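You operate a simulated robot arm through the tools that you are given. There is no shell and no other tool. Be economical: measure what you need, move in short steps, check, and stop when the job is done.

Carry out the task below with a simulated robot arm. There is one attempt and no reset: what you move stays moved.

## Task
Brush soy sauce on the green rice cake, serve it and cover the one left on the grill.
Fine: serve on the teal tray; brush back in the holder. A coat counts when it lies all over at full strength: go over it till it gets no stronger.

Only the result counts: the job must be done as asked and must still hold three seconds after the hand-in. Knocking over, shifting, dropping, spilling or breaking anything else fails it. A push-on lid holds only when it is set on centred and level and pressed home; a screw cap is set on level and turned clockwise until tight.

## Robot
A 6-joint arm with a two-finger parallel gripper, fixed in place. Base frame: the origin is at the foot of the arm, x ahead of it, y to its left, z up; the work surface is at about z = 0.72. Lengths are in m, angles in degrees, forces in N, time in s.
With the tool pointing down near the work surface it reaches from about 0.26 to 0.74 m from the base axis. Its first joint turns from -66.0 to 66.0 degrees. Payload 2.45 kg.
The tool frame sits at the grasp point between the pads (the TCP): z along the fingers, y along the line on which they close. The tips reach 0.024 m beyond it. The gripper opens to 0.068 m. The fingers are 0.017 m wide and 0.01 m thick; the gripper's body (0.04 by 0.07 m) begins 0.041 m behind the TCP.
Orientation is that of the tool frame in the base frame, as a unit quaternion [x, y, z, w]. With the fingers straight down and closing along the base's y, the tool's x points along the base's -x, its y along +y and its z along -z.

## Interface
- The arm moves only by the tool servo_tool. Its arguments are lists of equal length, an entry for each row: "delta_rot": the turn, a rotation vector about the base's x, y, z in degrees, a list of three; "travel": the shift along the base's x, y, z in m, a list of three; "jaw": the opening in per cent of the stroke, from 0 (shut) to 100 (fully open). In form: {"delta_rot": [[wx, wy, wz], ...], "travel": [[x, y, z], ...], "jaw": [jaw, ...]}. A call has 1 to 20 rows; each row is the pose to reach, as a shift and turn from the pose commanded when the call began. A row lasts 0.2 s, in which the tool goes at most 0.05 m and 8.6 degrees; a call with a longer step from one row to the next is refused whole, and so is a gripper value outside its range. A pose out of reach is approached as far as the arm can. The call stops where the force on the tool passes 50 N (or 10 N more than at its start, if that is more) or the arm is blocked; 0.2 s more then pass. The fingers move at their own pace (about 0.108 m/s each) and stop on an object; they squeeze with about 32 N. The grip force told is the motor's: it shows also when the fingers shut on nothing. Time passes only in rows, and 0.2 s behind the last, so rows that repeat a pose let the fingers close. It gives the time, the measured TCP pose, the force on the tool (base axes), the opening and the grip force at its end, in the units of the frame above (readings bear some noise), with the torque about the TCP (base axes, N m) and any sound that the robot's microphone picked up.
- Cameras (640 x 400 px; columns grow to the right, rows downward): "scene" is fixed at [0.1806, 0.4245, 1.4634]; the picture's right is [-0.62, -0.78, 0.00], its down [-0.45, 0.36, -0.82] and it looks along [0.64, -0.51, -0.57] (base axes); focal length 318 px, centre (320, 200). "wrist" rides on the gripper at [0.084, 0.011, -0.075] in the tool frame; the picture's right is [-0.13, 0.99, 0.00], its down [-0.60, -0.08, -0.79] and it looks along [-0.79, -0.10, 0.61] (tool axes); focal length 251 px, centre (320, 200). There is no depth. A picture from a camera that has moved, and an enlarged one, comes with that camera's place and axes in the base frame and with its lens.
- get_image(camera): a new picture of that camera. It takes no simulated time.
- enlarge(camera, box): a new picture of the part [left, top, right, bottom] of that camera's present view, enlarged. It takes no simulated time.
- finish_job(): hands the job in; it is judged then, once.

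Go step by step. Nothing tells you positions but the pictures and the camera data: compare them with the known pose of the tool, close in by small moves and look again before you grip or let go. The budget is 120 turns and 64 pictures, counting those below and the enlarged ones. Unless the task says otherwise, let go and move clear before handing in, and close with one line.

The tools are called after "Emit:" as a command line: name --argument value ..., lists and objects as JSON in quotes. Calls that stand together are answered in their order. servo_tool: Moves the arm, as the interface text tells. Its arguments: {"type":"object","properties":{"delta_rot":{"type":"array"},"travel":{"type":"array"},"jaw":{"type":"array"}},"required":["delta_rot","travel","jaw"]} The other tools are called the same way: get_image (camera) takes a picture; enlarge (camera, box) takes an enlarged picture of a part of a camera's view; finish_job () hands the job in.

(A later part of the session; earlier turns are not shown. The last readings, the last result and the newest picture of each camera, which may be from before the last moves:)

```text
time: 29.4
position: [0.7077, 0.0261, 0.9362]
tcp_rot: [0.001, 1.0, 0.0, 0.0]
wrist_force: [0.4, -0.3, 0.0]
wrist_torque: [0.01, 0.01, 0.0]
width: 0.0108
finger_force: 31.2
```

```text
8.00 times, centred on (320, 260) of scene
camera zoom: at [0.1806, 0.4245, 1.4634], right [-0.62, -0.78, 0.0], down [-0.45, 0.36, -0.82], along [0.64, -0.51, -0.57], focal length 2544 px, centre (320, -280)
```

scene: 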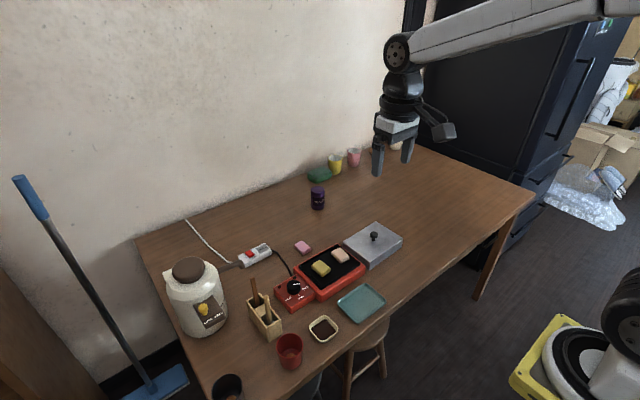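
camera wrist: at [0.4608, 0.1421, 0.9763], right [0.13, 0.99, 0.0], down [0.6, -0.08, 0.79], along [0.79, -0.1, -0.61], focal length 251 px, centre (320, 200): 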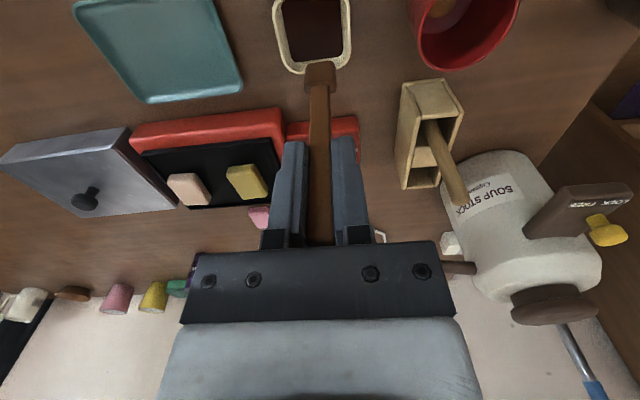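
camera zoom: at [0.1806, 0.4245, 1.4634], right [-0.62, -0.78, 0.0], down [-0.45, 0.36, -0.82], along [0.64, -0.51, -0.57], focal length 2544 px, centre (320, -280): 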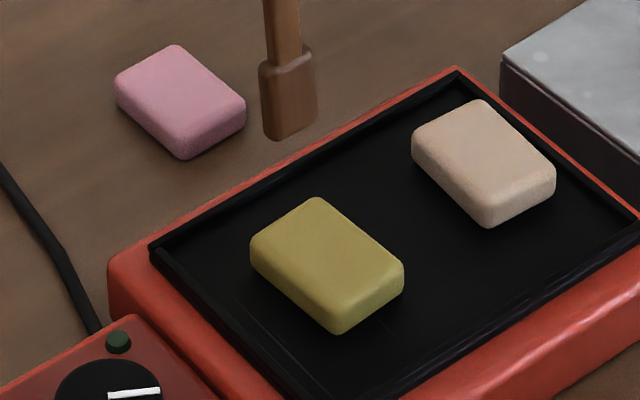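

No coat appears, so the dark tool isn't the soy brush. I'll take it back to its slot and use the pale one.

Emit:
servo_tool --delta_rot '[[0, 0, 0], [0, 0, 0], [0, 0, 0], [0, 0, 0], [0, 0, 0], [0, 0, 0], [0, 0, 0], [0, 0, 0]]' --travel '[[0, 0, 0.03], [-0.005, 0.03, 0.05], [-0.01, 0.07, 0.05], [-0.015, 0.11, 0.05], [-0.02, 0.15, 0.05], [-0.023, 0.18, 0.05], [-0.0235, 0.2035, 0.05], [-0.0235, 0.2035, 0.035]]' --jaw '[0, 0, 0, 0, 0, 0, 0, 0]'

Emit:
enlarge --camera "wrist" --box '[260, 0, 380, 120]'

Emit:
enlarge --camera "scene" --box '[230, 230, 300, 330]'

```text
time: 31.2
position: [0.686, 0.2301, 0.9719]
tcp_rot: [0.002, 1.0, 0.0, 0.001]
wrist_force: [-1.1, 0.1, 0.3]
wrist_torque: [-0.02, 0.0, -0.01]
width: 0.011
finger_force: 31.4
```

```text
3.33 times, centred on (320, 60) of wrist
camera zoom: at [0.6031, 0.2413, 1.0466], right [0.13, 0.99, 0.0], down [0.6, -0.08, 0.79], along [0.79, -0.1, -0.61], focal length 838 px, centre (320, 667)
```

zoom: 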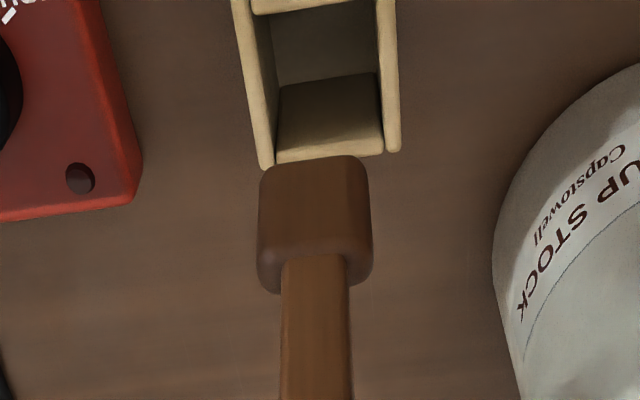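

```text
4.00 times, centred on (265, 280) of scene
camera zoom: at [0.1806, 0.4246, 1.4634], right [-0.62, -0.78, 0.0], down [-0.45, 0.36, -0.82], along [0.64, -0.51, -0.57], focal length 1272 px, centre (540, -120)
```

zoom: 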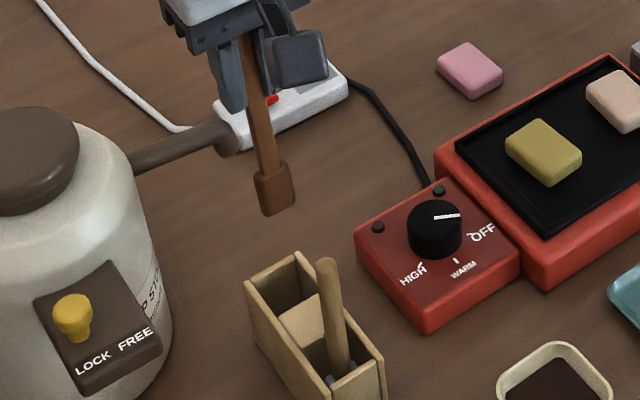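

Emit:
servo_tool --delta_rot '[[0, -4, 0], [0, -6.5, 0], [0, -6.5, 0]]' --travel '[[0, 0, 0], [0, 0, 0], [0, 0, -0.02]]' --jaw '[0, 0, 0]'

Emit:
enlarge --camera "scene" --box '[230, 240, 290, 320]'

Emit:
enlarge --camera "wrist" --box '[260, 0, 380, 120]'

```text
time: 32.0
position: [0.686, 0.2305, 0.9523]
tcp_rot: [0.002, 0.998, 0.0, 0.058]
wrist_force: [0.2, 0.0, -0.6]
wrist_torque: [0.0, -0.01, 0.0]
width: 0.0109
finger_force: 31.7
```

```text
5.00 times, centred on (260, 280) of scene
camera zoom: at [0.1806, 0.4245, 1.4634], right [-0.62, -0.78, 0.0], down [-0.45, 0.36, -0.82], along [0.64, -0.51, -0.57], focal length 1590 px, centre (620, -200)
```

zoom: 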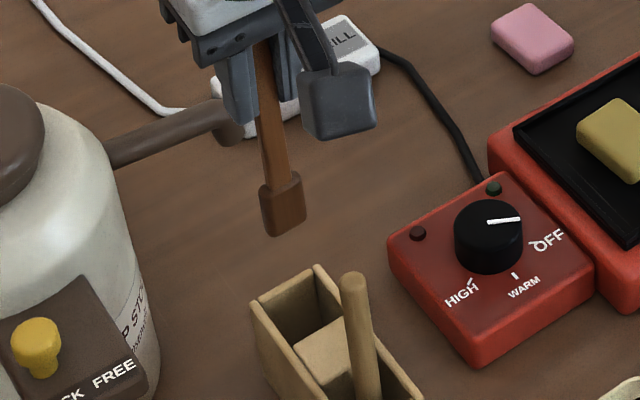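

```text
3.33 times, centred on (320, 60) of wrist
camera zoom: at [0.5937, 0.2419, 1.0161], right [0.13, 0.99, 0.02], down [0.51, -0.08, 0.86], along [0.85, -0.1, -0.51], focal length 838 px, centre (320, 667)
```

zoom: 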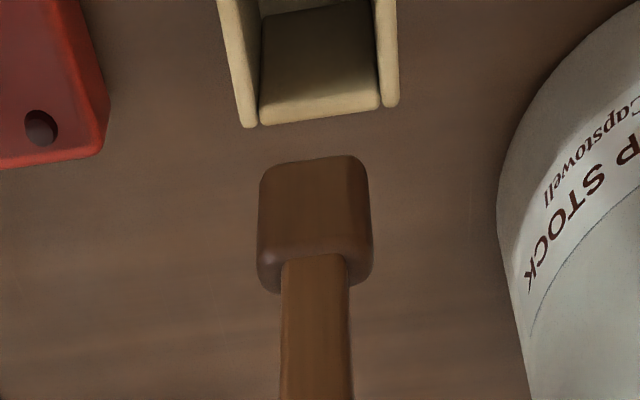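

Emit:
servo_tool --delta_rot '[[0, 0, 0], [0, 0, 0], [0, 0, 0], [0, 0, 0], [0, 0, 0]]' --travel '[[0, 0, -0.03], [0, 0, -0.06], [0, 0, -0.075], [0, 0, -0.09], [0, 0, -0.1]]' --jaw '[0, 0, 0, 0, 0]'

Emit:
get_image --camera "wrist"

```text
time: 33.2
position: [0.6867, 0.229, 0.8516]
tcp_rot: [0.0, 0.998, 0.0, 0.057]
wrist_force: [0.3, 0.1, -0.3]
wrist_torque: [0.01, 0.02, -0.02]
width: 0.0109
finger_force: 32.0
```

```text
17 pictures are left
camera wrist: at [0.5942, 0.2411, 0.9158], right [0.13, 0.99, 0.01], down [0.51, -0.08, 0.86], along [0.85, -0.1, -0.51], focal length 251 px, centre (320, 200)
```

wrist: 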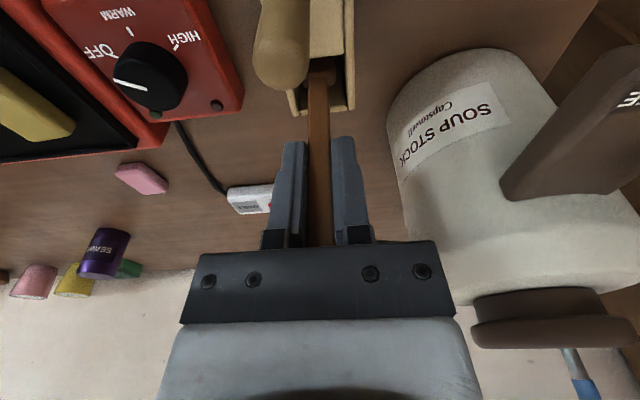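

Emit:
servo_tool --delta_rot '[[0, 0, 0], [0, 0, 0], [0, 0, 0]]' --travel '[[0, 0, -0.004], [0, 0, -0.008], [0, 0, -0.009]]' --jaw '[0, 0, 0]'

```text
time: 34.0
position: [0.6861, 0.2307, 0.8432]
tcp_rot: [0.0, 0.998, 0.0, 0.058]
wrist_force: [-0.3, -0.1, 0.1]
wrist_torque: [0.01, -0.01, 0.0]
width: 0.0109
finger_force: 31.7
```

Emit:
servo_tool --delta_rot '[[0, 0, 0], [0, 0, 0], [0, 0, 0]]' --travel '[[0, 0, -0.002], [0, 0, -0.003], [0, 0, -0.0035]]' --jaw '[0, 0, 0]'

```text
time: 34.8
position: [0.685, 0.2292, 0.8399]
tcp_rot: [0.001, 0.998, 0.0, 0.058]
wrist_force: [-0.6, -0.5, 0.1]
wrist_torque: [0.01, 0.01, 0.0]
width: 0.0111
finger_force: 32.0
```

Emit:
servo_tool --delta_rot '[[0, 0, 0], [0, 0, 0], [0, 0, 0], [0, 0, 0]]' --travel '[[0, 0, -0.001], [0, 0, -0.002], [0, 0, -0.003], [0, 0, -0.004]]' --jaw '[0, 0, 0, 0]'

```text
time: 35.8
position: [0.6852, 0.2305, 0.8369]
tcp_rot: [0.001, 0.998, 0.0, 0.058]
wrist_force: [-5.9, -1.9, 14.0]
wrist_torque: [-0.21, 0.54, 0.0]
width: 0.0109
finger_force: 31.9
```

Emit:
servo_tool --delta_rot '[[0, 0, 0], [0, 0, 0], [0, 0, 0], [0, 0, 0], [0, 0, 0], [0, 0, 0], [0, 6.5, 0], [0, 6.5, 0], [0, 6.5, 0]]' --travel '[[0, 0, 0.002], [0, 0, 0.002], [0, 0, 0.002], [0, 0, 0.002], [0, 0, 0.04], [0, 0, 0.08], [-0.03, -0.001, 0.1], [-0.061, -0.001, 0.1], [-0.061, -0.001, 0.1]]' --jaw '[0, 60, 60, 60, 60, 60, 60, 60, 60]'

Emit:
get_image --camera "wrist"

```text
time: 37.8
position: [0.623, 0.2314, 0.9356]
tcp_rot: [0.001, 1.0, -0.001, 0.001]
wrist_force: [0.2, 0.4, 0.4]
wrist_torque: [-0.02, 0.0, 0.0]
width: 0.0409
finger_force: 0.0
```

```text
16 pictures are left
camera wrist: at [0.5403, 0.2423, 1.011], right [0.13, 0.99, 0.0], down [0.6, -0.08, 0.79], along [0.79, -0.1, -0.61], focal length 251 px, centre (320, 200)
```

wrist: 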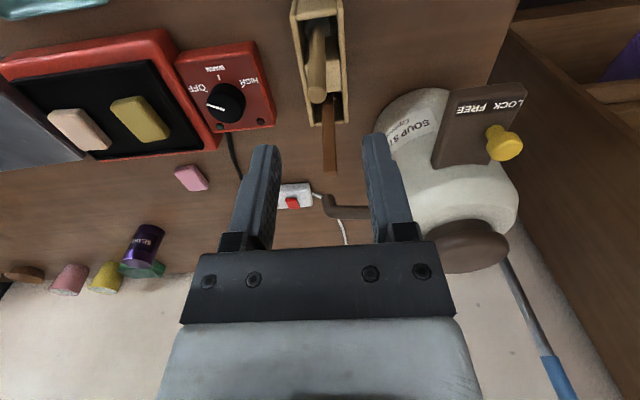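

Emit:
servo_tool --delta_rot '[[0, 0, 0], [0, 0, 0], [0, 0, 0], [0, 0, 0], [0, 0, 0], [0, 0, 0], [0, 0, 0], [0, 0, 0], [0, 0, 0], [0, 0, 0], [0, 0, 0]]' --travel '[[0.001, -0.001, -0.04], [0.001, -0.001, -0.08], [0.001, -0.001, -0.1], [0.001, -0.001, -0.109], [0.001, -0.001, -0.109], [0.001, -0.001, -0.109], [0.001, -0.001, -0.109], [0.001, -0.001, -0.09], [0.001, -0.001, -0.06], [0.001, -0.001, -0.02], [0.001, -0.001, 0.02]]' --jaw '[60, 60, 60, 60, 60, 0, 0, 0, 0, 0, 0]'

```text
time: 40.2
position: [0.6232, 0.2289, 0.9569]
tcp_rot: [0.001, 1.0, 0.0, 0.001]
wrist_force: [-0.7, 0.3, -0.4]
wrist_torque: [0.03, -0.01, -0.01]
width: 0.0112
finger_force: 32.4
```

Emit:
servo_tool --delta_rot '[[0, 0, 0], [0, 0, 0], [0, 0, 0], [0, 0, 0], [0, 0, 0], [0, 0, 0], [0, 0, 0], [0, 0, 0], [0, 0, 0]]' --travel '[[-0.02, -0.03, 0], [-0.04, -0.06, 0], [-0.06, -0.09, 0], [-0.078, -0.102, 0], [-0.078, -0.102, -0.04], [-0.078, -0.102, -0.08], [-0.078, -0.102, -0.11], [-0.078, -0.102, -0.12], [-0.078, -0.102, -0.124]]' --jaw '[0, 0, 0, 0, 0, 0, 0, 0, 0]'

```text
time: 42.2
position: [0.5469, 0.1257, 0.8299]
tcp_rot: [0.0, 1.0, 0.0, 0.002]
wrist_force: [-0.6, 0.4, -0.3]
wrist_torque: [0.02, -0.03, -0.01]
width: 0.0112
finger_force: 31.9
```

Emit:
servo_tool --delta_rot '[[0, 0, 0], [0, 0, 0], [0, 0, 0]]' --travel '[[0, 0, -0.001], [0, 0, -0.002], [0, 0, -0.0025]]' --jaw '[0, 0, 0]'

Emit:
enlarge --camera "scene" --box '[290, 280, 360, 350]'

```text
time: 43.0
position: [0.5482, 0.1258, 0.8304]
tcp_rot: [0.001, 1.0, 0.0, 0.002]
wrist_force: [-3.1, -3.9, 18.9]
wrist_torque: [-0.45, 0.24, -0.02]
width: 0.0112
finger_force: 32.1
```

```text
5.71 times, centred on (325, 315) of scene
camera zoom: at [0.1802, 0.4244, 1.4635], right [-0.62, -0.78, 0.0], down [-0.45, 0.36, -0.82], along [0.64, -0.51, -0.57], focal length 1817 px, centre (291, -457)
```

zoom: 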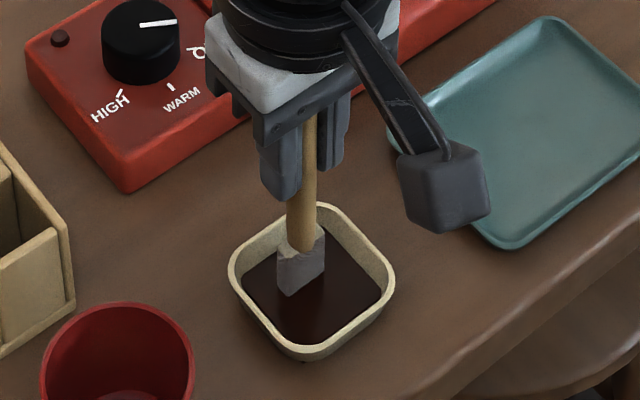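

Emit:
servo_tool --delta_rot '[[0, 0, 0], [0, 0, 0], [0, 0, 0], [0, 0, 0]]' --travel '[[0, 0, 0.003], [0, 0, 0.01], [0, 0, 0.05], [0, 0, 0.09]]' --jaw '[0, 0, 0, 0]'

Emit:
enlarge --camera "scene" --box '[290, 270, 360, 340]'

```text
time: 44.0
position: [0.5471, 0.125, 0.9201]
tcp_rot: [0.001, 1.0, 0.0, 0.0]
wrist_force: [-1.1, 0.3, 0.2]
wrist_torque: [-0.05, -0.03, -0.01]
width: 0.0115
finger_force: 32.5
```

```text
5.71 times, centred on (325, 305) of scene
camera zoom: at [0.1806, 0.4245, 1.4634], right [-0.62, -0.78, 0.0], down [-0.45, 0.36, -0.82], along [0.64, -0.51, -0.57], focal length 1817 px, centre (291, -400)
```

zoom: 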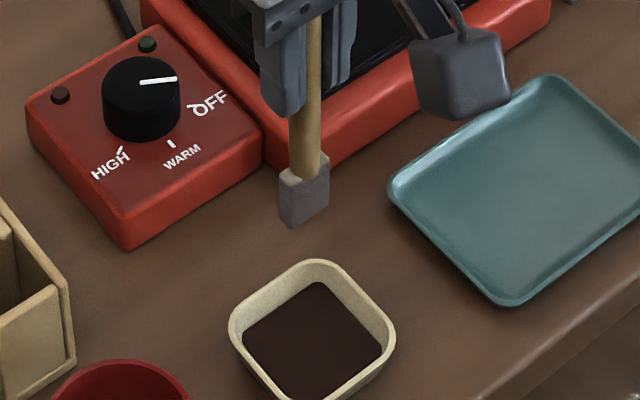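

The pale tool's head darkened where it dipped, so this is the brush. Next I'll go to the green cake and find contact gently.

Emit:
servo_tool --delta_rot '[[0, 0, 0], [0, 0, 0], [0, 0, 0], [0, 0, 0], [0, 0, 0], [0, 0, 0], [0, 0, 0], [0, 0, 0], [0, 0, 0]]' --travel '[[0.03, -0.025, 0.01], [0.06, -0.05, 0.01], [0.09, -0.08, 0.01], [0.116, -0.106, 0.01], [0.116, -0.106, -0.01], [0.116, -0.106, -0.035], [0.116, -0.106, -0.041], [0.116, -0.106, -0.043], [0.116, -0.106, -0.044]]' --jaw '[0, 0, 0, 0, 0, 0, 0, 0, 0]'

```text
time: 46.0
position: [0.6653, 0.0202, 0.8786]
tcp_rot: [0.001, 1.0, 0.001, 0.004]
wrist_force: [-2.7, 0.1, 28.1]
wrist_torque: [0.32, 0.22, 0.03]
width: 0.0113
finger_force: 31.3
```

Emit:
servo_tool --delta_rot '[[0, 0, 0], [0, 0, 0], [0, 0, 0], [0, 0, 0], [0, 0, 0], [0, 0, 0], [0, 0, 0]]' --travel '[[0, 0, 0.0028], [0.005, 0, 0.0028], [0.01, 0, 0.0028], [0.015, 0, 0.0028], [0.02, 0, 0.0028], [0.025, 0, 0.0028], [0.03, 0, 0.0028]]' --jaw '[0, 0, 0, 0, 0, 0, 0]'

Emit:
enlarge --camera "scene" --box '[290, 235, 350, 285]'

```text
time: 47.6
position: [0.6934, 0.0201, 0.8756]
tcp_rot: [0.001, 1.0, 0.0, 0.0]
wrist_force: [-0.2, 0.1, 2.3]
wrist_torque: [0.13, 0.02, 0.02]
width: 0.0115
finger_force: 32.6
```

```text
8.00 times, centred on (320, 260) of scene
camera zoom: at [0.1805, 0.4245, 1.4634], right [-0.62, -0.78, 0.0], down [-0.45, 0.36, -0.82], along [0.64, -0.51, -0.57], focal length 2544 px, centre (320, -280)
```

zoom: 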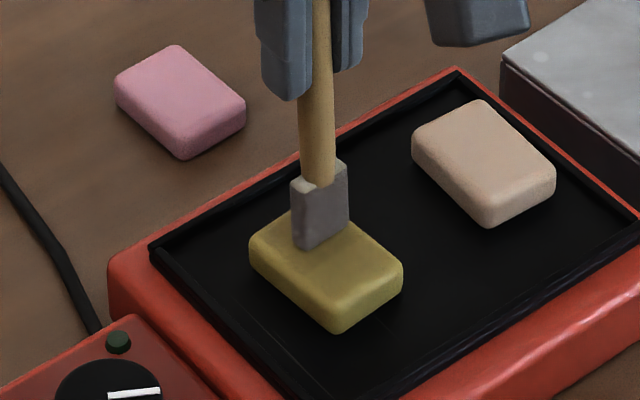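

Emit:
servo_tool --delta_rot '[[0, 0, 0], [0, 0, 0], [0, 0, 0], [0, 0, 0], [0, 0, 0], [0, 0, 0], [0, 0, 0], [0, 0, 0], [0, 0, 0], [0, 0, 0], [0, 0, 0], [0, 0, 0], [0, 0, 0], [0, 0, 0], [0, 0, 0], [0, 0, 0], [0, 0, 0], [0, 0, 0]]' --travel '[[-0.007, 0, -0.0004], [-0.014, 0, -0.0004], [-0.021, 0, -0.0004], [-0.028, 0, -0.0004], [-0.034, 0, -0.0004], [-0.034, 0.006, -0.0004], [-0.034, 0.012, -0.0004], [-0.027, 0.012, -0.0004], [-0.02, 0.012, -0.0004], [-0.013, 0.012, -0.0004], [-0.006, 0.012, -0.0004], [0.002, 0.012, -0.0004], [-0.006, 0.012, -0.0004], [-0.013, 0.012, -0.0004], [-0.02, 0.012, -0.0004], [-0.027, 0.012, -0.0004], [-0.034, 0.012, -0.0004], [-0.034, 0.012, -0.0004]]' --jaw '[0, 0, 0, 0, 0, 0, 0, 0, 0, 0, 0, 0, 0, 0, 0, 0, 0, 0]'

Emit:
enlarge --camera "scene" --box '[290, 235, 350, 285]'

```text
time: 51.4
position: [0.6587, 0.0328, 0.8782]
tcp_rot: [0.001, 1.0, 0.0, 0.002]
wrist_force: [0.0, -1.0, 1.2]
wrist_torque: [0.02, -0.03, 0.01]
width: 0.012
finger_force: 31.7
```

```text
8.00 times, centred on (320, 260) of scene
camera zoom: at [0.1806, 0.4245, 1.4634], right [-0.62, -0.78, 0.0], down [-0.45, 0.36, -0.82], along [0.64, -0.51, -0.57], focal length 2544 px, centre (320, -280)
```

zoom: 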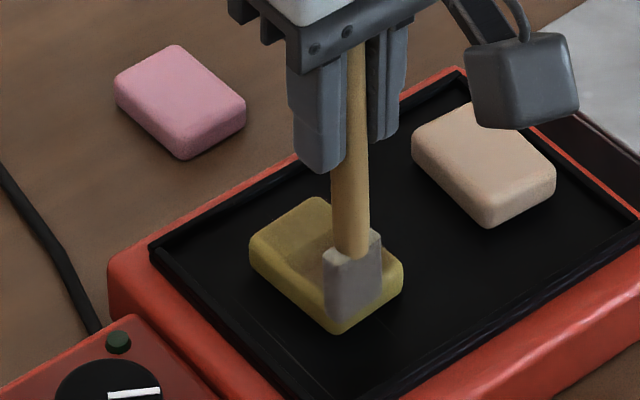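

Emit:
servo_tool --delta_rot '[[0, 0, 0], [0, 0, 0], [0, 0, 0], [0, 0, 0], [0, 0, 0], [0, 0, 0], [0, 0, 0], [0, 0, 0], [0, 0, 0], [0, 0, 0], [0, 0, 0], [0, 0, 0]]' --travel '[[0, 0, 0.03], [-0.03, 0.025, 0.05], [-0.06, 0.05, 0.05], [-0.09, 0.075, 0.05], [-0.112, 0.093, 0.05], [-0.112, 0.093, 0.02], [-0.112, 0.093, -0.02], [-0.112, 0.093, -0.04], [-0.112, 0.093, -0.048], [-0.112, 0.093, -0.048], [-0.112, 0.093, -0.03], [-0.112, 0.093, 0.02]]' --jaw '[0, 0, 0, 0, 0, 0, 0, 0, 0, 0, 0, 0]'

Emit:
get_image --camera "scene"

```text
time: 54.0
position: [0.5475, 0.1236, 0.8966]
tcp_rot: [0.001, 1.0, 0.0, 0.001]
wrist_force: [0.7, 0.6, -0.6]
wrist_torque: [0.02, 0.03, -0.02]
width: 0.0119
finger_force: 31.5
```

```text
11 pictures are left
```

scene: 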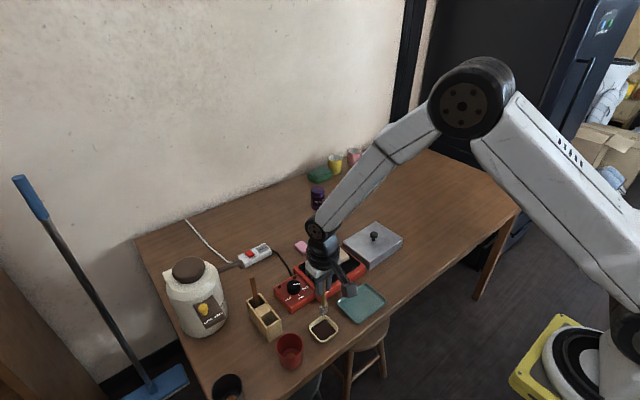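

Emit:
servo_tool --delta_rot '[[0, 0, 0], [0, 0, 0], [0, 0, 0], [0, 0, 0], [0, 0, 0], [0, 0, 0], [0, 0, 0], [0, 0, 0], [0, 0, 0], [0, 0, 0], [0, 0, 0], [0, 0, 0], [0, 0, 0], [0, 0, 0], [0, 0, 0], [0, 0, 0], [0, 0, 0], [0, 0, 0], [0, 0, 0], [0, 0, 0]]' --travel '[[0.025, -0.025, 0.025], [0.06, -0.05, 0.03], [0.09, -0.08, 0.03], [0.12, -0.1, 0.03], [0.131, -0.112, -0.01], [0.131, -0.112, -0.0205], [0.139, -0.112, -0.0205], [0.147, -0.112, -0.0205], [0.153, -0.112, -0.0205], [0.145, -0.112, -0.0205], [0.137, -0.112, -0.0205], [0.129, -0.112, -0.0205], [0.121, -0.112, -0.0205], [0.114, -0.112, -0.0205], [0.109, -0.112, -0.0205], [0.109, -0.106, -0.0205], [0.109, -0.1, -0.0205], [0.117, -0.1, -0.0205], [0.125, -0.1, -0.0205], [0.133, -0.1, -0.0205]]' --jaw '[0, 0, 0, 0, 0, 0, 0, 0, 0, 0, 0, 0, 0, 0, 0, 0, 0, 0, 0, 0]'

```text
time: 58.2
position: [0.6803, 0.0246, 0.8772]
tcp_rot: [0.001, 1.0, 0.0, 0.001]
wrist_force: [-2.5, 0.0, 9.6]
wrist_torque: [0.06, 0.32, 0.05]
width: 0.012
finger_force: 32.2
```

Emit:
servo_tool --delta_rot '[[0, 0, 0], [0, 0, 0], [0, 0, 0], [0, 0, 0], [0, 0, 0], [0, 0, 0], [0, 0, 0], [0, 0, 0], [0, 0, 0], [0, 0, 0], [0, 0, 0], [0, 0, 0], [0, 0, 0], [0, 0, 0], [0, 0, 0], [0, 0, 0], [0, 0, 0], [0, 0, 0], [0, 0, 0], [0, 0, 0]]' --travel '[[0.008, 0, 0], [0.015, 0, 0], [0.02, 0, 0], [0.02, 0.006, 0], [0.02, 0.012, 0], [0.012, 0.012, 0], [0.004, 0.012, 0], [-0.004, 0.012, 0], [-0.012, 0.012, 0], [-0.018, 0.012, 0], [-0.024, 0.012, 0], [-0.016, 0.012, 0], [-0.008, 0.012, 0], [0, 0.012, 0], [0.008, 0.012, 0], [0.015, 0.012, 0], [0.02, 0.012, 0], [0.02, 0.012, 0.02], [0.03, 0, 0.045], [0.04, 0.03, 0.05]]' --jaw '[0, 0, 0, 0, 0, 0, 0, 0, 0, 0, 0, 0, 0, 0, 0, 0, 0, 0, 0, 0]'

Emit:
enlarge --camera "scene" --box '[300, 245, 340, 285]'

```text
time: 62.4
position: [0.7214, 0.054, 0.9264]
tcp_rot: [0.002, 1.0, 0.0, 0.001]
wrist_force: [0.2, -0.1, -0.8]
wrist_torque: [0.02, 0.0, -0.01]
width: 0.0119
finger_force: 32.7
```

```text
10.00 times, centred on (320, 265) of scene
camera zoom: at [0.1806, 0.4245, 1.4634], right [-0.62, -0.78, 0.0], down [-0.45, 0.36, -0.82], along [0.64, -0.51, -0.57], focal length 3180 px, centre (320, -450)
```

zoom: 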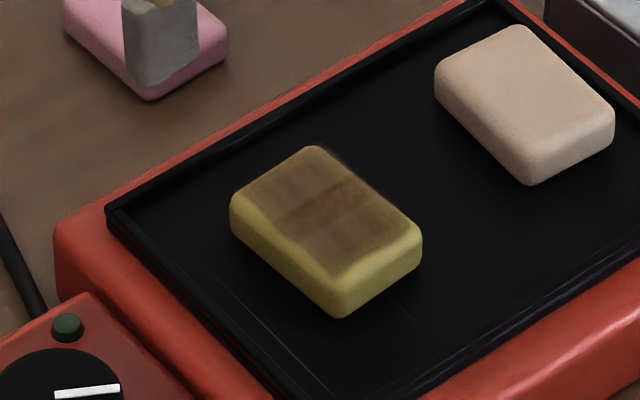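

Emit:
servo_tool --delta_rot '[[0, 0, 0], [0, 0, 0], [0, 0, 0], [0, 0, 0], [0, 0, 0], [0, 0, 0], [0, 0, 0], [0, 0, 0], [0, 0, 0], [0, 0, 0], [0, 0, 0], [0, 0, 0], [0, 0, 0], [0, 0, 0], [0, 0, 0], [0, 0, 0], [0, 0, 0], [0, 0, 0], [0, 0, 0], [0, 0, 0]]' --travel '[[-0.04, 0.02, 0], [-0.08, 0.035, 0], [-0.12, 0.05, 0], [-0.15, 0.065, -0.015], [-0.173, 0.07, -0.045], [-0.173, 0.07, -0.08], [-0.173, 0.07, -0.0975], [-0.173, 0.07, -0.0975], [-0.173, 0.07, -0.07], [-0.173, 0.07, -0.03], [-0.15, 0.05, 0], [-0.12, 0.02, 0], [-0.09, -0.01, 0], [-0.06, -0.035, -0.01], [-0.043, -0.0415, -0.04], [-0.043, -0.0415, -0.05], [-0.051, -0.0415, -0.05], [-0.059, -0.0415, -0.05], [-0.065, -0.0415, -0.05], [-0.069, -0.0415, -0.05]]' --jaw '[0, 0, 0, 0, 0, 0, 0, 0, 0, 0, 0, 0, 0, 0, 0, 0, 0, 0, 0, 0]'

Emit:
servo_tool --delta_rot '[[0, 0, 0], [0, 0, 0], [0, 0, 0], [0, 0, 0], [0, 0, 0], [0, 0, 0], [0, 0, 0], [0, 0, 0], [0, 0, 0], [0, 0, 0], [0, 0, 0], [0, 0, 0], [0, 0, 0], [0, 0, 0], [0, 0, 0], [0, 0, 0], [0, 0, 0], [0, 0, 0], [0, 0, 0], [0, 0, 0]]' --travel '[[0.008, 0, 0], [0.016, 0, 0], [0.024, 0, 0], [0.032, 0, 0], [0.04, 0, 0], [0.046, 0, 0], [0.05, 0, 0], [0.05, 0.006, 0], [0.05, 0.0125, 0], [0.042, 0.0125, 0], [0.034, 0.0125, 0], [0.026, 0.0125, 0], [0.018, 0.0125, 0], [0.01, 0.0125, 0], [0.004, 0.0125, 0], [0, 0.0125, 0], [0, 0.019, 0], [0, 0.026, 0], [0.008, 0.026, 0], [0.016, 0.026, 0]]' --jaw '[0, 0, 0, 0, 0, 0, 0, 0, 0, 0, 0, 0, 0, 0, 0, 0, 0, 0, 0, 0]'

Emit:
servo_tool --delta_rot '[[0, 0, 0], [0, 0, 0], [0, 0, 0], [0, 0, 0], [0, 0, 0], [0, 0, 0], [0, 0, 0], [0, 0, 0], [0, 0, 0], [0, 0, 0], [0, 0, 0], [0, 0, 0], [0, 0, 0], [0, 0, 0]]' --travel '[[0.008, 0, 0], [0.016, 0, 0], [0.024, 0, 0], [0.03, 0, 0], [0.034, 0, 0], [0.026, 0, 0], [0.018, 0, 0], [0.01, 0, 0], [0.002, 0, 0], [-0.006, 0, 0], [-0.012, 0, 0], [-0.016, 0, 0], [-0.016, 0, 0.02], [-0.016, 0, 0.05]]' --jaw '[0, 0, 0, 0, 0, 0, 0, 0, 0, 0, 0, 0, 0, 0]'

```text
time: 66.6
position: [0.6506, 0.014, 0.8773]
tcp_rot: [0.0, 1.0, 0.0, 0.001]
wrist_force: [0.6, -0.3, 0.4]
wrist_torque: [0.0, -0.01, -0.02]
width: 0.0118
finger_force: 32.2
```

```text
time: 70.8
position: [0.6667, 0.0399, 0.8769]
tcp_rot: [0.0, 1.0, 0.0, 0.001]
wrist_force: [0.1, -0.7, -0.4]
wrist_torque: [0.0, 0.0, 0.0]
width: 0.0121
finger_force: 32.0
```

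```text
time: 73.8
position: [0.6528, 0.0412, 0.9244]
tcp_rot: [0.001, 1.0, 0.0, 0.001]
wrist_force: [0.0, 0.3, -0.3]
wrist_torque: [-0.01, 0.01, 0.01]
width: 0.012
finger_force: 32.0
```

Emit:
enlarge --camera "scene" --box '[300, 240, 350, 285]'

```text
8.89 times, centred on (325, 262) of scene
camera zoom: at [0.1806, 0.4245, 1.4634], right [-0.62, -0.78, 0.0], down [-0.45, 0.36, -0.82], along [0.64, -0.51, -0.57], focal length 2826 px, centre (276, -356)
```

zoom: 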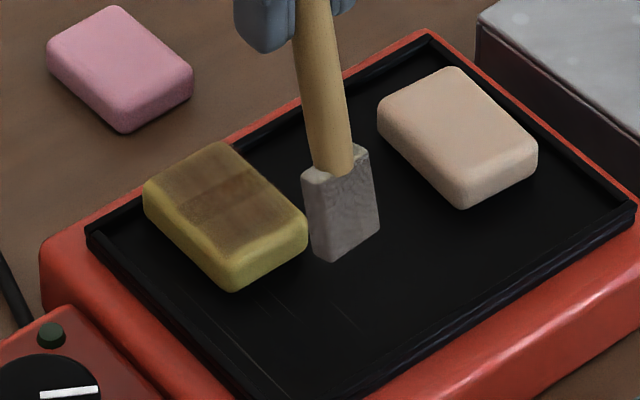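

The cake was nudged about 2 cm in +x because the brush had pivoted in the grip. I'll straighten the brush and re-centre over the cake.

Emit:
servo_tool --delta_rot '[[0, -5, 0], [0, -10, 0], [0, -10, 0], [0, -10, 0]]' --travel '[[0, 0, 0.01], [0.015, -0.004, 0.01], [0.045, -0.009, 0.01], [0.045, -0.009, -0.025]]' --jaw '[0, 0, 0, 0]'

Emit:
enlarge --camera "scene" --box '[290, 230, 350, 285]'

```text
time: 74.8
position: [0.6991, 0.0311, 0.9034]
tcp_rot: [0.002, 0.996, -0.001, 0.088]
wrist_force: [-0.2, 0.6, 0.0]
wrist_torque: [-0.03, 0.0, 0.02]
width: 0.0117
finger_force: 31.9
```

```text
7.27 times, centred on (320, 258) of scene
camera zoom: at [0.1806, 0.4245, 1.4634], right [-0.62, -0.78, 0.0], down [-0.45, 0.36, -0.82], along [0.64, -0.51, -0.57], focal length 2312 px, centre (320, -218)
```

zoom: 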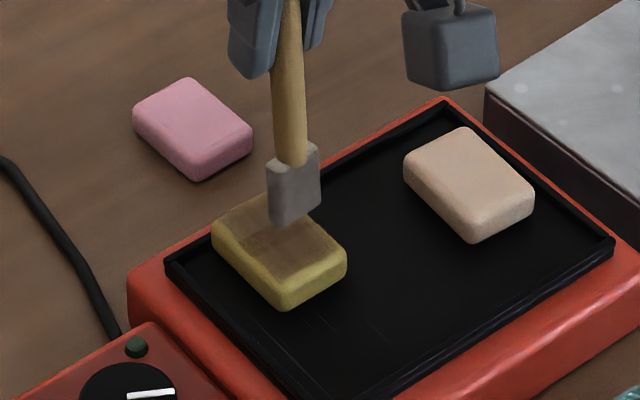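

Emit:
servo_tool --delta_rot '[[0, 0, 0], [0, 0, 0], [0, 0, 0], [0, 0, 0]]' --travel '[[0.008, 0, 0], [0.008, 0, -0.018], [0.008, 0, -0.024], [0.008, 0, -0.0255]]' --jaw '[0, 0, 0, 0]'

```text
time: 75.8
position: [0.7041, 0.0312, 0.8762]
tcp_rot: [0.001, 0.996, 0.0, 0.089]
wrist_force: [-0.4, 0.2, 2.3]
wrist_torque: [-0.03, 0.05, 0.02]
width: 0.0121
finger_force: 31.6
```

Emit:
servo_tool --delta_rot '[[0, 0, 0], [0, 0, 0], [0, 0, 0], [0, 0, 0], [0, 0, 0], [0, 0, 0], [0, 0, 0], [0, 0, 0], [0, 0, 0], [0, 0, 0], [0, 0, 0], [0, 0, 0], [0, 0, 0], [0, 0, 0], [0, 0, 0], [0, 0, 0], [0, 0, 0], [0, 0, 0], [0, 0, 0], [0, 0, 0]]' --travel '[[0, 0.007, -0.0005], [0, -0.007, -0.0005], [0.006, -0.007, -0.0005], [0.006, 0.007, -0.0005], [0.012, 0.007, -0.0005], [0.012, -0.007, -0.0005], [0.018, -0.007, -0.0005], [0.018, 0.007, -0.0005], [0.012, 0.007, -0.0005], [0.012, -0.007, -0.0005], [0.006, -0.007, -0.0005], [0.006, 0.007, -0.0005], [0, 0.007, -0.0005], [0, -0.007, -0.0005], [-0.006, -0.007, -0.0005], [-0.006, 0.007, -0.0005], [-0.012, 0.007, -0.0005], [-0.012, -0.007, -0.0005], [-0.017, -0.007, -0.0005], [-0.017, 0.007, -0.0005]]' --jaw '[0, 0, 0, 0, 0, 0, 0, 0, 0, 0, 0, 0, 0, 0, 0, 0, 0, 0, 0, 0]'

```text
time: 80.0
position: [0.6871, 0.0364, 0.8757]
tcp_rot: [0.001, 0.996, 0.0, 0.086]
wrist_force: [-0.7, -4.0, 10.1]
wrist_torque: [-0.46, 0.08, 0.04]
width: 0.0118
finger_force: 32.0
```

Emit:
servo_tool --delta_rot '[[0, 0, 0], [0, 0, 0], [0, 0, 0], [0, 0, 0], [0, 0, 0], [0, 0, 0], [0, 0, 0], [0, 0, 0], [0, 0, 0], [0, 0, 0], [0, 0, 0], [0, 0, 0], [0, 0, 0], [0, 0, 0], [0, 0, 0], [0, 0, 0], [0, 0, 0]]' --travel '[[0, -0.014, 0.0002], [0.005, -0.014, 0.0002], [0.005, 0, 0.0002], [0.011, 0, 0.0002], [0.011, -0.014, 0.0002], [0.017, -0.014, 0.0002], [0.017, 0, 0.0002], [0.023, 0, 0.0002], [0.023, -0.014, 0.0002], [0.029, -0.014, 0.0002], [0.029, 0, 0.0002], [0.035, 0, 0.0002], [0.035, -0.014, 0.0002], [0.035, -0.014, 0.02], [0.035, 0.02, 0.05], [0.03, 0.055, 0.06], [0.02, 0.065, 0.06]]' --jaw '[0, 0, 0, 0, 0, 0, 0, 0, 0, 0, 0, 0, 0, 0, 0, 0, 0]'

Emit:
enlarge --camera "scene" --box '[275, 225, 345, 285]'

```text
time: 83.6
position: [0.7057, 0.1041, 0.9353]
tcp_rot: [0.001, 0.996, 0.0, 0.087]
wrist_force: [-0.6, 0.7, 0.8]
wrist_torque: [0.01, -0.02, 0.03]
width: 0.012
finger_force: 32.4
```

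```text
6.67 times, centred on (310, 255) of scene
camera zoom: at [0.1806, 0.4246, 1.4634], right [-0.62, -0.78, 0.0], down [-0.45, 0.36, -0.82], along [0.64, -0.51, -0.57], focal length 2120 px, centre (387, -167)
```

zoom: 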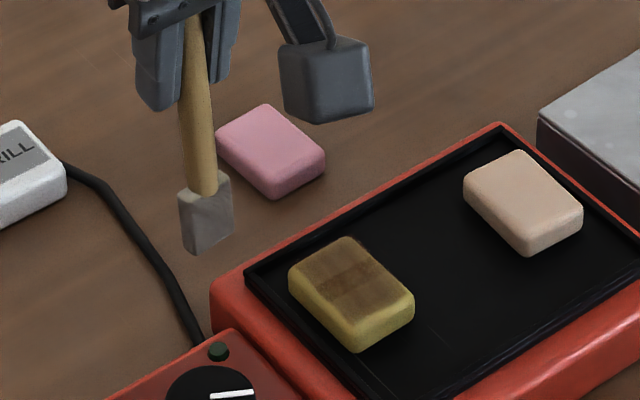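

Emit:
servo_tool --delta_rot '[[0, 0, 0], [0, 0, 0], [0, 0, 0], [0, 0, 0], [0, 0, 0], [0, 0, 0], [0, 0, 0], [0, 0, 0], [0, 0, 0], [0, 0, 0], [0, 0, 0], [0, 0, 0], [0, 0, 0], [0, 0, 0], [0, 0, 0], [0, 0, 0], [0, 0, 0]]' --travel '[[-0.04, 0.005, 0], [-0.08, 0.01, 0], [-0.12, 0.015, 0], [-0.159, 0.0205, 0], [-0.159, 0.0205, -0.04], [-0.159, 0.0205, -0.08], [-0.159, 0.0205, -0.1], [-0.159, 0.0205, -0.106], [-0.159, 0.0205, -0.1085], [-0.159, 0.0205, -0.1085], [-0.159, 0.0205, -0.08], [-0.159, 0.0205, -0.04], [-0.159, 0.0205, -0.01], [-0.12, 0, 0], [-0.08, -0.02, 0], [-0.05, -0.045, 0], [-0.02, -0.062, -0.01]]' --jaw '[0, 0, 0, 0, 0, 0, 0, 0, 0, 0, 0, 0, 0, 0, 0, 0, 0]'

Emit:
servo_tool --delta_rot '[[0, 0, 0], [0, 0, 0], [0, 0, 0]]' --travel '[[0, 0, -0.03], [0, 0, -0.045], [0, 0, -0.0485]]' --jaw '[0, 0, 0]'

```text
time: 87.2
position: [0.6883, 0.0376, 0.9241]
tcp_rot: [0.001, 0.996, -0.001, 0.087]
wrist_force: [0.4, -0.3, -0.2]
wrist_torque: [-0.01, 0.02, -0.01]
width: 0.0118
finger_force: 31.7
```

```text
time: 88.0
position: [0.6877, 0.0398, 0.8763]
tcp_rot: [0.0, 0.996, 0.001, 0.089]
wrist_force: [-0.7, -0.8, 1.9]
wrist_torque: [-0.06, 0.07, -0.01]
width: 0.0119
finger_force: 32.2
```

Emit:
servo_tool --delta_rot '[[0, 0, 0], [0, 0, 0], [0, 0, 0], [0, 0, 0], [0, 0, 0], [0, 0, 0], [0, 0, 0], [0, 0, 0], [0, 0, 0], [0, 0, 0], [0, 0, 0], [0, 0, 0], [0, 0, 0], [0, 0, 0], [0, 0, 0], [0, 0, 0], [0, 0, 0], [0, 0, 0], [0, 0, 0], [0, 0, 0]]' --travel '[[0, 0.008, -0.0002], [0, -0.006, -0.0002], [-0.006, -0.006, -0.0002], [-0.006, 0.008, -0.0002], [-0.012, 0.008, -0.0002], [-0.012, -0.006, -0.0002], [-0.018, -0.006, -0.0002], [-0.018, 0.008, -0.0002], [-0.02, -0.006, -0.0002], [-0.012, 0.008, -0.0002], [-0.006, 0.008, -0.0002], [-0.006, -0.006, -0.0002], [0, -0.006, -0.0002], [0, 0.008, -0.0002], [0.006, 0.008, -0.0002], [0.006, -0.006, -0.0002], [0.012, -0.006, -0.0002], [0.012, 0.008, -0.0002], [0.018, 0.008, -0.0002], [0.018, -0.006, -0.0002]]' --jaw '[0, 0, 0, 0, 0, 0, 0, 0, 0, 0, 0, 0, 0, 0, 0, 0, 0, 0, 0, 0]'

Emit:
servo_tool --delta_rot '[[0, 0, 0], [0, 0, 0], [0, 0, 0], [0, 0, 0], [0, 0, 0], [0, 0, 0], [0, 0, 0], [0, 0, 0], [0, 0, 0], [0, 0, 0], [0, 0, 0], [0, 0, 0], [0, 0, 0], [0, 0, 0], [0, 0, 0], [0, 0, 0], [0, 0, 0], [0, 0, 0]]' --travel '[[0.001, 0.014, 0], [-0.006, 0.014, 0], [-0.006, 0, 0], [-0.012, 0, 0], [-0.012, 0.014, 0], [-0.018, 0.014, 0], [-0.018, 0, 0], [-0.024, 0, 0], [-0.024, 0.014, 0], [-0.03, 0.014, 0], [-0.03, 0, 0], [-0.036, 0, 0], [-0.036, 0.014, 0], [-0.036, 0.014, 0.02], [-0.02, 0.03, 0.05], [0, 0.05, 0.055], [0.01, 0.07, 0.06], [0.01, 0.07, 0.06]]' --jaw '[0, 0, 0, 0, 0, 0, 0, 0, 0, 0, 0, 0, 0, 0, 0, 0, 0, 0]'

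Emit:
enlarge --camera "scene" --box '[285, 235, 345, 285]'

```text
time: 92.2
position: [0.7075, 0.0347, 0.8763]
tcp_rot: [0.003, 0.996, 0.0, 0.088]
wrist_force: [0.2, 0.5, -0.5]
wrist_torque: [0.02, 0.01, -0.03]
width: 0.0119
finger_force: 31.7
```

```text
time: 96.0
position: [0.7135, 0.1036, 0.9365]
tcp_rot: [0.0, 0.996, 0.0, 0.089]
wrist_force: [0.3, -0.1, -0.3]
wrist_torque: [0.03, -0.05, 0.02]
width: 0.0116
finger_force: 32.3
```

```text
8.00 times, centred on (315, 260) of scene
camera zoom: at [0.1806, 0.4246, 1.4634], right [-0.62, -0.78, 0.0], down [-0.45, 0.36, -0.82], along [0.64, -0.51, -0.57], focal length 2544 px, centre (360, -280)
```

zoom: 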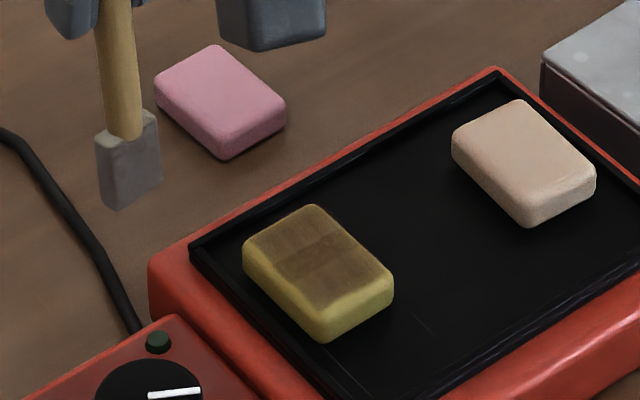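

Emit:
servo_tool --delta_rot '[[0, 0, 0], [0, 0, 0], [0, 0, 0], [0, 0, 0], [0, 0, 0], [0, 0, 0], [0, 0, 0], [0, 0, 0], [0, 0, 0], [0, 0, 0]]' --travel '[[-0.04, 0.005, 0], [-0.08, 0.01, 0], [-0.12, 0.015, 0], [-0.166, 0.0205, 0], [-0.166, 0.0205, -0.04], [-0.166, 0.0205, -0.08], [-0.166, 0.0205, -0.1], [-0.166, 0.0205, -0.107], [-0.166, 0.0205, -0.1095], [-0.166, 0.0205, -0.1095]]' --jaw '[0, 0, 0, 0, 0, 0, 0, 0, 0, 0]'

```text
time: 98.2
position: [0.5498, 0.1234, 0.8278]
tcp_rot: [-0.001, 0.996, 0.0, 0.089]
wrist_force: [-2.8, -0.1, 11.0]
wrist_torque: [-0.09, 0.34, 0.01]
width: 0.0121
finger_force: 31.8
```

Emit:
servo_tool --delta_rot '[[0, 0, 0], [0, 0, 0], [0, 0, 0], [0, 0, 0], [0, 0, 0], [0, 0, 0], [0, 0, 0], [0, 0, 0], [0, 0, 0], [0, 0, 0]]' --travel '[[0, 0, 0.03], [0, 0, 0.07], [0.01, -0.005, 0.1], [0.05, -0.03, 0.1], [0.09, -0.055, 0.1], [0.12, -0.075, 0.1], [0.1395, -0.084, 0.09], [0.1395, -0.084, 0.06], [0.1395, -0.084, 0.051], [0.1395, -0.084, 0.049]]' --jaw '[0, 0, 0, 0, 0, 0, 0, 0, 0, 0]'

```text
time: 100.4
position: [0.6888, 0.0416, 0.8757]
tcp_rot: [0.001, 0.996, 0.0, 0.088]
wrist_force: [-1.2, 0.5, 3.2]
wrist_torque: [0.04, 0.15, -0.03]
width: 0.012
finger_force: 31.5
```

Emit:
servo_tool --delta_rot '[[0, 0, 0], [0, 0, 0], [0, 0, 0], [0, 0, 0], [0, 0, 0], [0, 0, 0], [0, 0, 0], [0, 0, 0], [0, 0, 0], [0, 0, 0], [0, 0, 0], [0, 0, 0], [0, 0, 0], [0, 0, 0], [0, 0, 0], [0, 0, 0], [0, 0, 0], [0, 0, 0], [0, 0, 0], [0, 0, 0]]' --travel '[[0, 0.008, -0.0002], [0, -0.007, -0.0002], [0, 0.008, -0.0002], [0.006, 0.008, -0.0002], [0.006, -0.007, -0.0002], [0.006, 0.008, -0.0002], [0.012, 0.008, -0.0002], [0.012, -0.007, -0.0002], [0.012, 0.008, -0.0002], [0.018, 0.008, -0.0002], [0.018, -0.007, -0.0002], [0.018, 0.008, -0.0002], [0.012, 0, -0.0002], [0.006, 0, -0.0002], [0, 0, -0.0002], [-0.006, 0, -0.0002], [-0.006, 0.008, -0.0002], [-0.006, -0.007, -0.0002], [-0.006, 0.008, -0.0002], [-0.006, 0, -0.0002]]' --jaw '[0, 0, 0, 0, 0, 0, 0, 0, 0, 0, 0, 0, 0, 0, 0, 0, 0, 0, 0, 0]'

Emit:
servo_tool --delta_rot '[[0, 0, 0], [0, 0, 0], [0, 0, 0], [0, 0, 0], [0, 0, 0], [0, 0, 0], [0, 0, 0], [0, 0, 0], [0, 0, 0], [0, 0, 0], [0, 0, 0], [0, 0, 0], [0, 0, 0], [0, 0, 0], [0, 0, 0], [0, 0, 0], [0, 0, 0]]' --travel '[[-0.006, 0.008, 0], [-0.006, -0.007, 0], [-0.006, 0.008, 0], [-0.012, 0.008, 0], [-0.012, -0.007, 0], [-0.012, 0.008, 0], [-0.014, -0.007, 0], [-0.014, 0.008, 0], [-0.006, 0.008, 0], [0.002, 0.008, 0], [0.01, 0.008, 0], [0.018, 0.008, 0], [0.018, 0.008, 0.02], [0.02, 0.02, 0.05], [0.022, 0.04, 0.06], [0.025, 0.062, 0.06], [0.025, 0.062, 0.06]]' --jaw '[0, 0, 0, 0, 0, 0, 0, 0, 0, 0, 0, 0, 0, 0, 0, 0, 0]'

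Emit:
enlarge --camera "scene" --box '[285, 235, 345, 285]'

```text
time: 104.6
position: [0.6828, 0.0411, 0.8766]
tcp_rot: [0.001, 0.996, 0.0, 0.088]
wrist_force: [0.2, 1.3, 2.4]
wrist_torque: [0.13, -0.07, 0.01]
width: 0.0119
finger_force: 32.2
```

```text
time: 108.2
position: [0.7087, 0.1017, 0.9332]
tcp_rot: [0.0, 0.996, 0.0, 0.088]
wrist_force: [-0.1, 0.0, -0.4]
wrist_torque: [0.01, -0.01, 0.02]
width: 0.012
finger_force: 32.1
```

```text
8.00 times, centred on (315, 260) of scene
camera zoom: at [0.1806, 0.4246, 1.4634], right [-0.62, -0.78, 0.0], down [-0.45, 0.36, -0.82], along [0.64, -0.51, -0.57], focal length 2544 px, centre (360, -280)
```

zoom: 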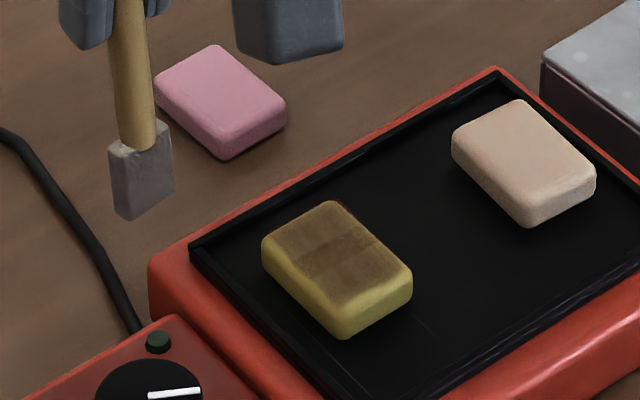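

Emit:
servo_tool --delta_rot '[[0, 0, 0], [0, 0, 0], [0, 0, 0], [0, 0, 0], [0, 0, 0], [0, 0, 0], [0, 0, 0], [0, 0, 0], [0, 0, 0], [0, 0, 0], [0, 0, 0], [0, 0, 0], [0, 0, 0], [0, 0, 0], [0, 0, 0], [0, 0, 0], [0, 0, 0], [0, 0, 0], [0, 0, 0], [0, 0, 0]]' --travel '[[-0.01, -0.03, -0.01], [-0.024, -0.0665, -0.03], [-0.024, -0.0665, -0.0602], [-0.024, -0.0555, -0.0602], [-0.024, -0.0735, -0.0602], [-0.018, -0.0735, -0.0602], [-0.018, -0.0555, -0.0602], [-0.012, -0.0555, -0.0602], [-0.012, -0.0735, -0.0602], [-0.006, -0.0735, -0.0602], [-0.006, -0.0555, -0.0602], [-0.012, -0.0735, -0.0602], [-0.018, -0.0555, -0.0602], [-0.024, -0.0735, -0.0602], [-0.03, -0.0735, -0.0602], [-0.03, -0.0555, -0.0602], [-0.036, -0.0555, -0.0602], [-0.036, -0.0735, -0.0602], [-0.042, -0.0735, -0.0602], [-0.042, -0.0555, -0.0602]]' --jaw '[0, 0, 0, 0, 0, 0, 0, 0, 0, 0, 0, 0, 0, 0, 0, 0, 0, 0, 0, 0]'

Emit:
servo_tool --delta_rot '[[0, 0, 0], [0, 0, 0], [0, 0, 0], [0, 0, 0], [0, 0, 0], [0, 0, 0], [0, 0, 0], [0, 0, 0], [0, 0, 0], [0, 0, 0], [0, 0, 0], [0, 0, 0], [0, 0, 0], [0, 0, 0], [0, 0, 0]]' --travel '[[0, -0.018, 0], [0.006, -0.018, 0], [0.006, 0, 0], [0.012, 0, 0], [0.012, -0.018, 0], [0.018, -0.018, 0], [0.018, 0, 0], [0.024, 0, 0], [0.024, -0.018, 0], [0.03, -0.018, 0], [0.03, 0, 0], [0.036, 0, 0], [0.036, -0.018, 0], [0.027, -0.011, 0], [0.018, -0.011, 0]]' --jaw '[0, 0, 0, 0, 0, 0, 0, 0, 0, 0, 0, 0, 0, 0, 0]'

```text
time: 112.4
position: [0.666, 0.0487, 0.8764]
tcp_rot: [0.001, 0.996, 0.0, 0.088]
wrist_force: [-1.6, 0.6, 5.7]
wrist_torque: [-0.04, 0.14, 0.02]
width: 0.0118
finger_force: 32.2
```

```text
time: 115.6
position: [0.6844, 0.0368, 0.8751]
tcp_rot: [0.0, 0.996, -0.001, 0.088]
wrist_force: [-0.4, 0.4, 0.0]
wrist_torque: [0.02, 0.03, 0.01]
width: 0.0119
finger_force: 32.4
```

Emit:
servo_tool --delta_rot '[[0, 0, 0], [0, 0, 0], [0, 0, 0], [0, 0, 0], [0, 0, 0], [0, 0, 0], [0, 0, 0], [0, 0, 0], [0, 0, 0], [0, 0, 0], [0, 0, 0], [0, 0, 0], [0, 0, 0], [0, 0, 0], [0, 0, 0], [0, 0, 0], [0, 0, 0], [0, 0, 0]]' --travel '[[0, 0, 0.03], [-0.02, 0.01, 0.05], [-0.06, 0.035, 0.05], [-0.1, 0.06, 0.05], [-0.137, 0.0877, 0.04], [-0.137, 0.0877, 0], [-0.137, 0.0877, -0.035], [-0.137, 0.0877, -0.0475], [-0.137, 0.0877, -0.0475], [-0.137, 0.0877, -0.02], [-0.137, 0.0877, 0.02], [-0.12, 0.07, 0.05], [-0.08, 0.045, 0.05], [-0.04, 0.02, 0.05], [0, 0, 0.04], [0, 0, 0.01], [0, 0, 0], [0, 0, -0.0005]]' --jaw '[0, 0, 0, 0, 0, 0, 0, 0, 0, 0, 0, 0, 0, 0, 0, 0, 0, 0]'

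```text
time: 119.4
position: [0.6844, 0.0343, 0.8766]
tcp_rot: [0.001, 0.996, 0.0, 0.088]
wrist_force: [0.5, 0.9, -0.5]
wrist_torque: [0.03, 0.0, -0.04]
width: 0.0117
finger_force: 32.2
```

Emit:
servo_tool --delta_rot '[[0, 0, 0], [0, 0, 0]]' --travel '[[0, 0, -0.0005], [0, 0, -0.001]]' --jaw '[0, 0]'

```text
time: 120.0
position: [0.6836, 0.0367, 0.8755]
tcp_rot: [0.0, 0.996, 0.0, 0.089]
wrist_force: [-0.8, 0.6, 3.9]
wrist_torque: [-0.01, 0.15, 0.01]
width: 0.0118
finger_force: 32.2
```

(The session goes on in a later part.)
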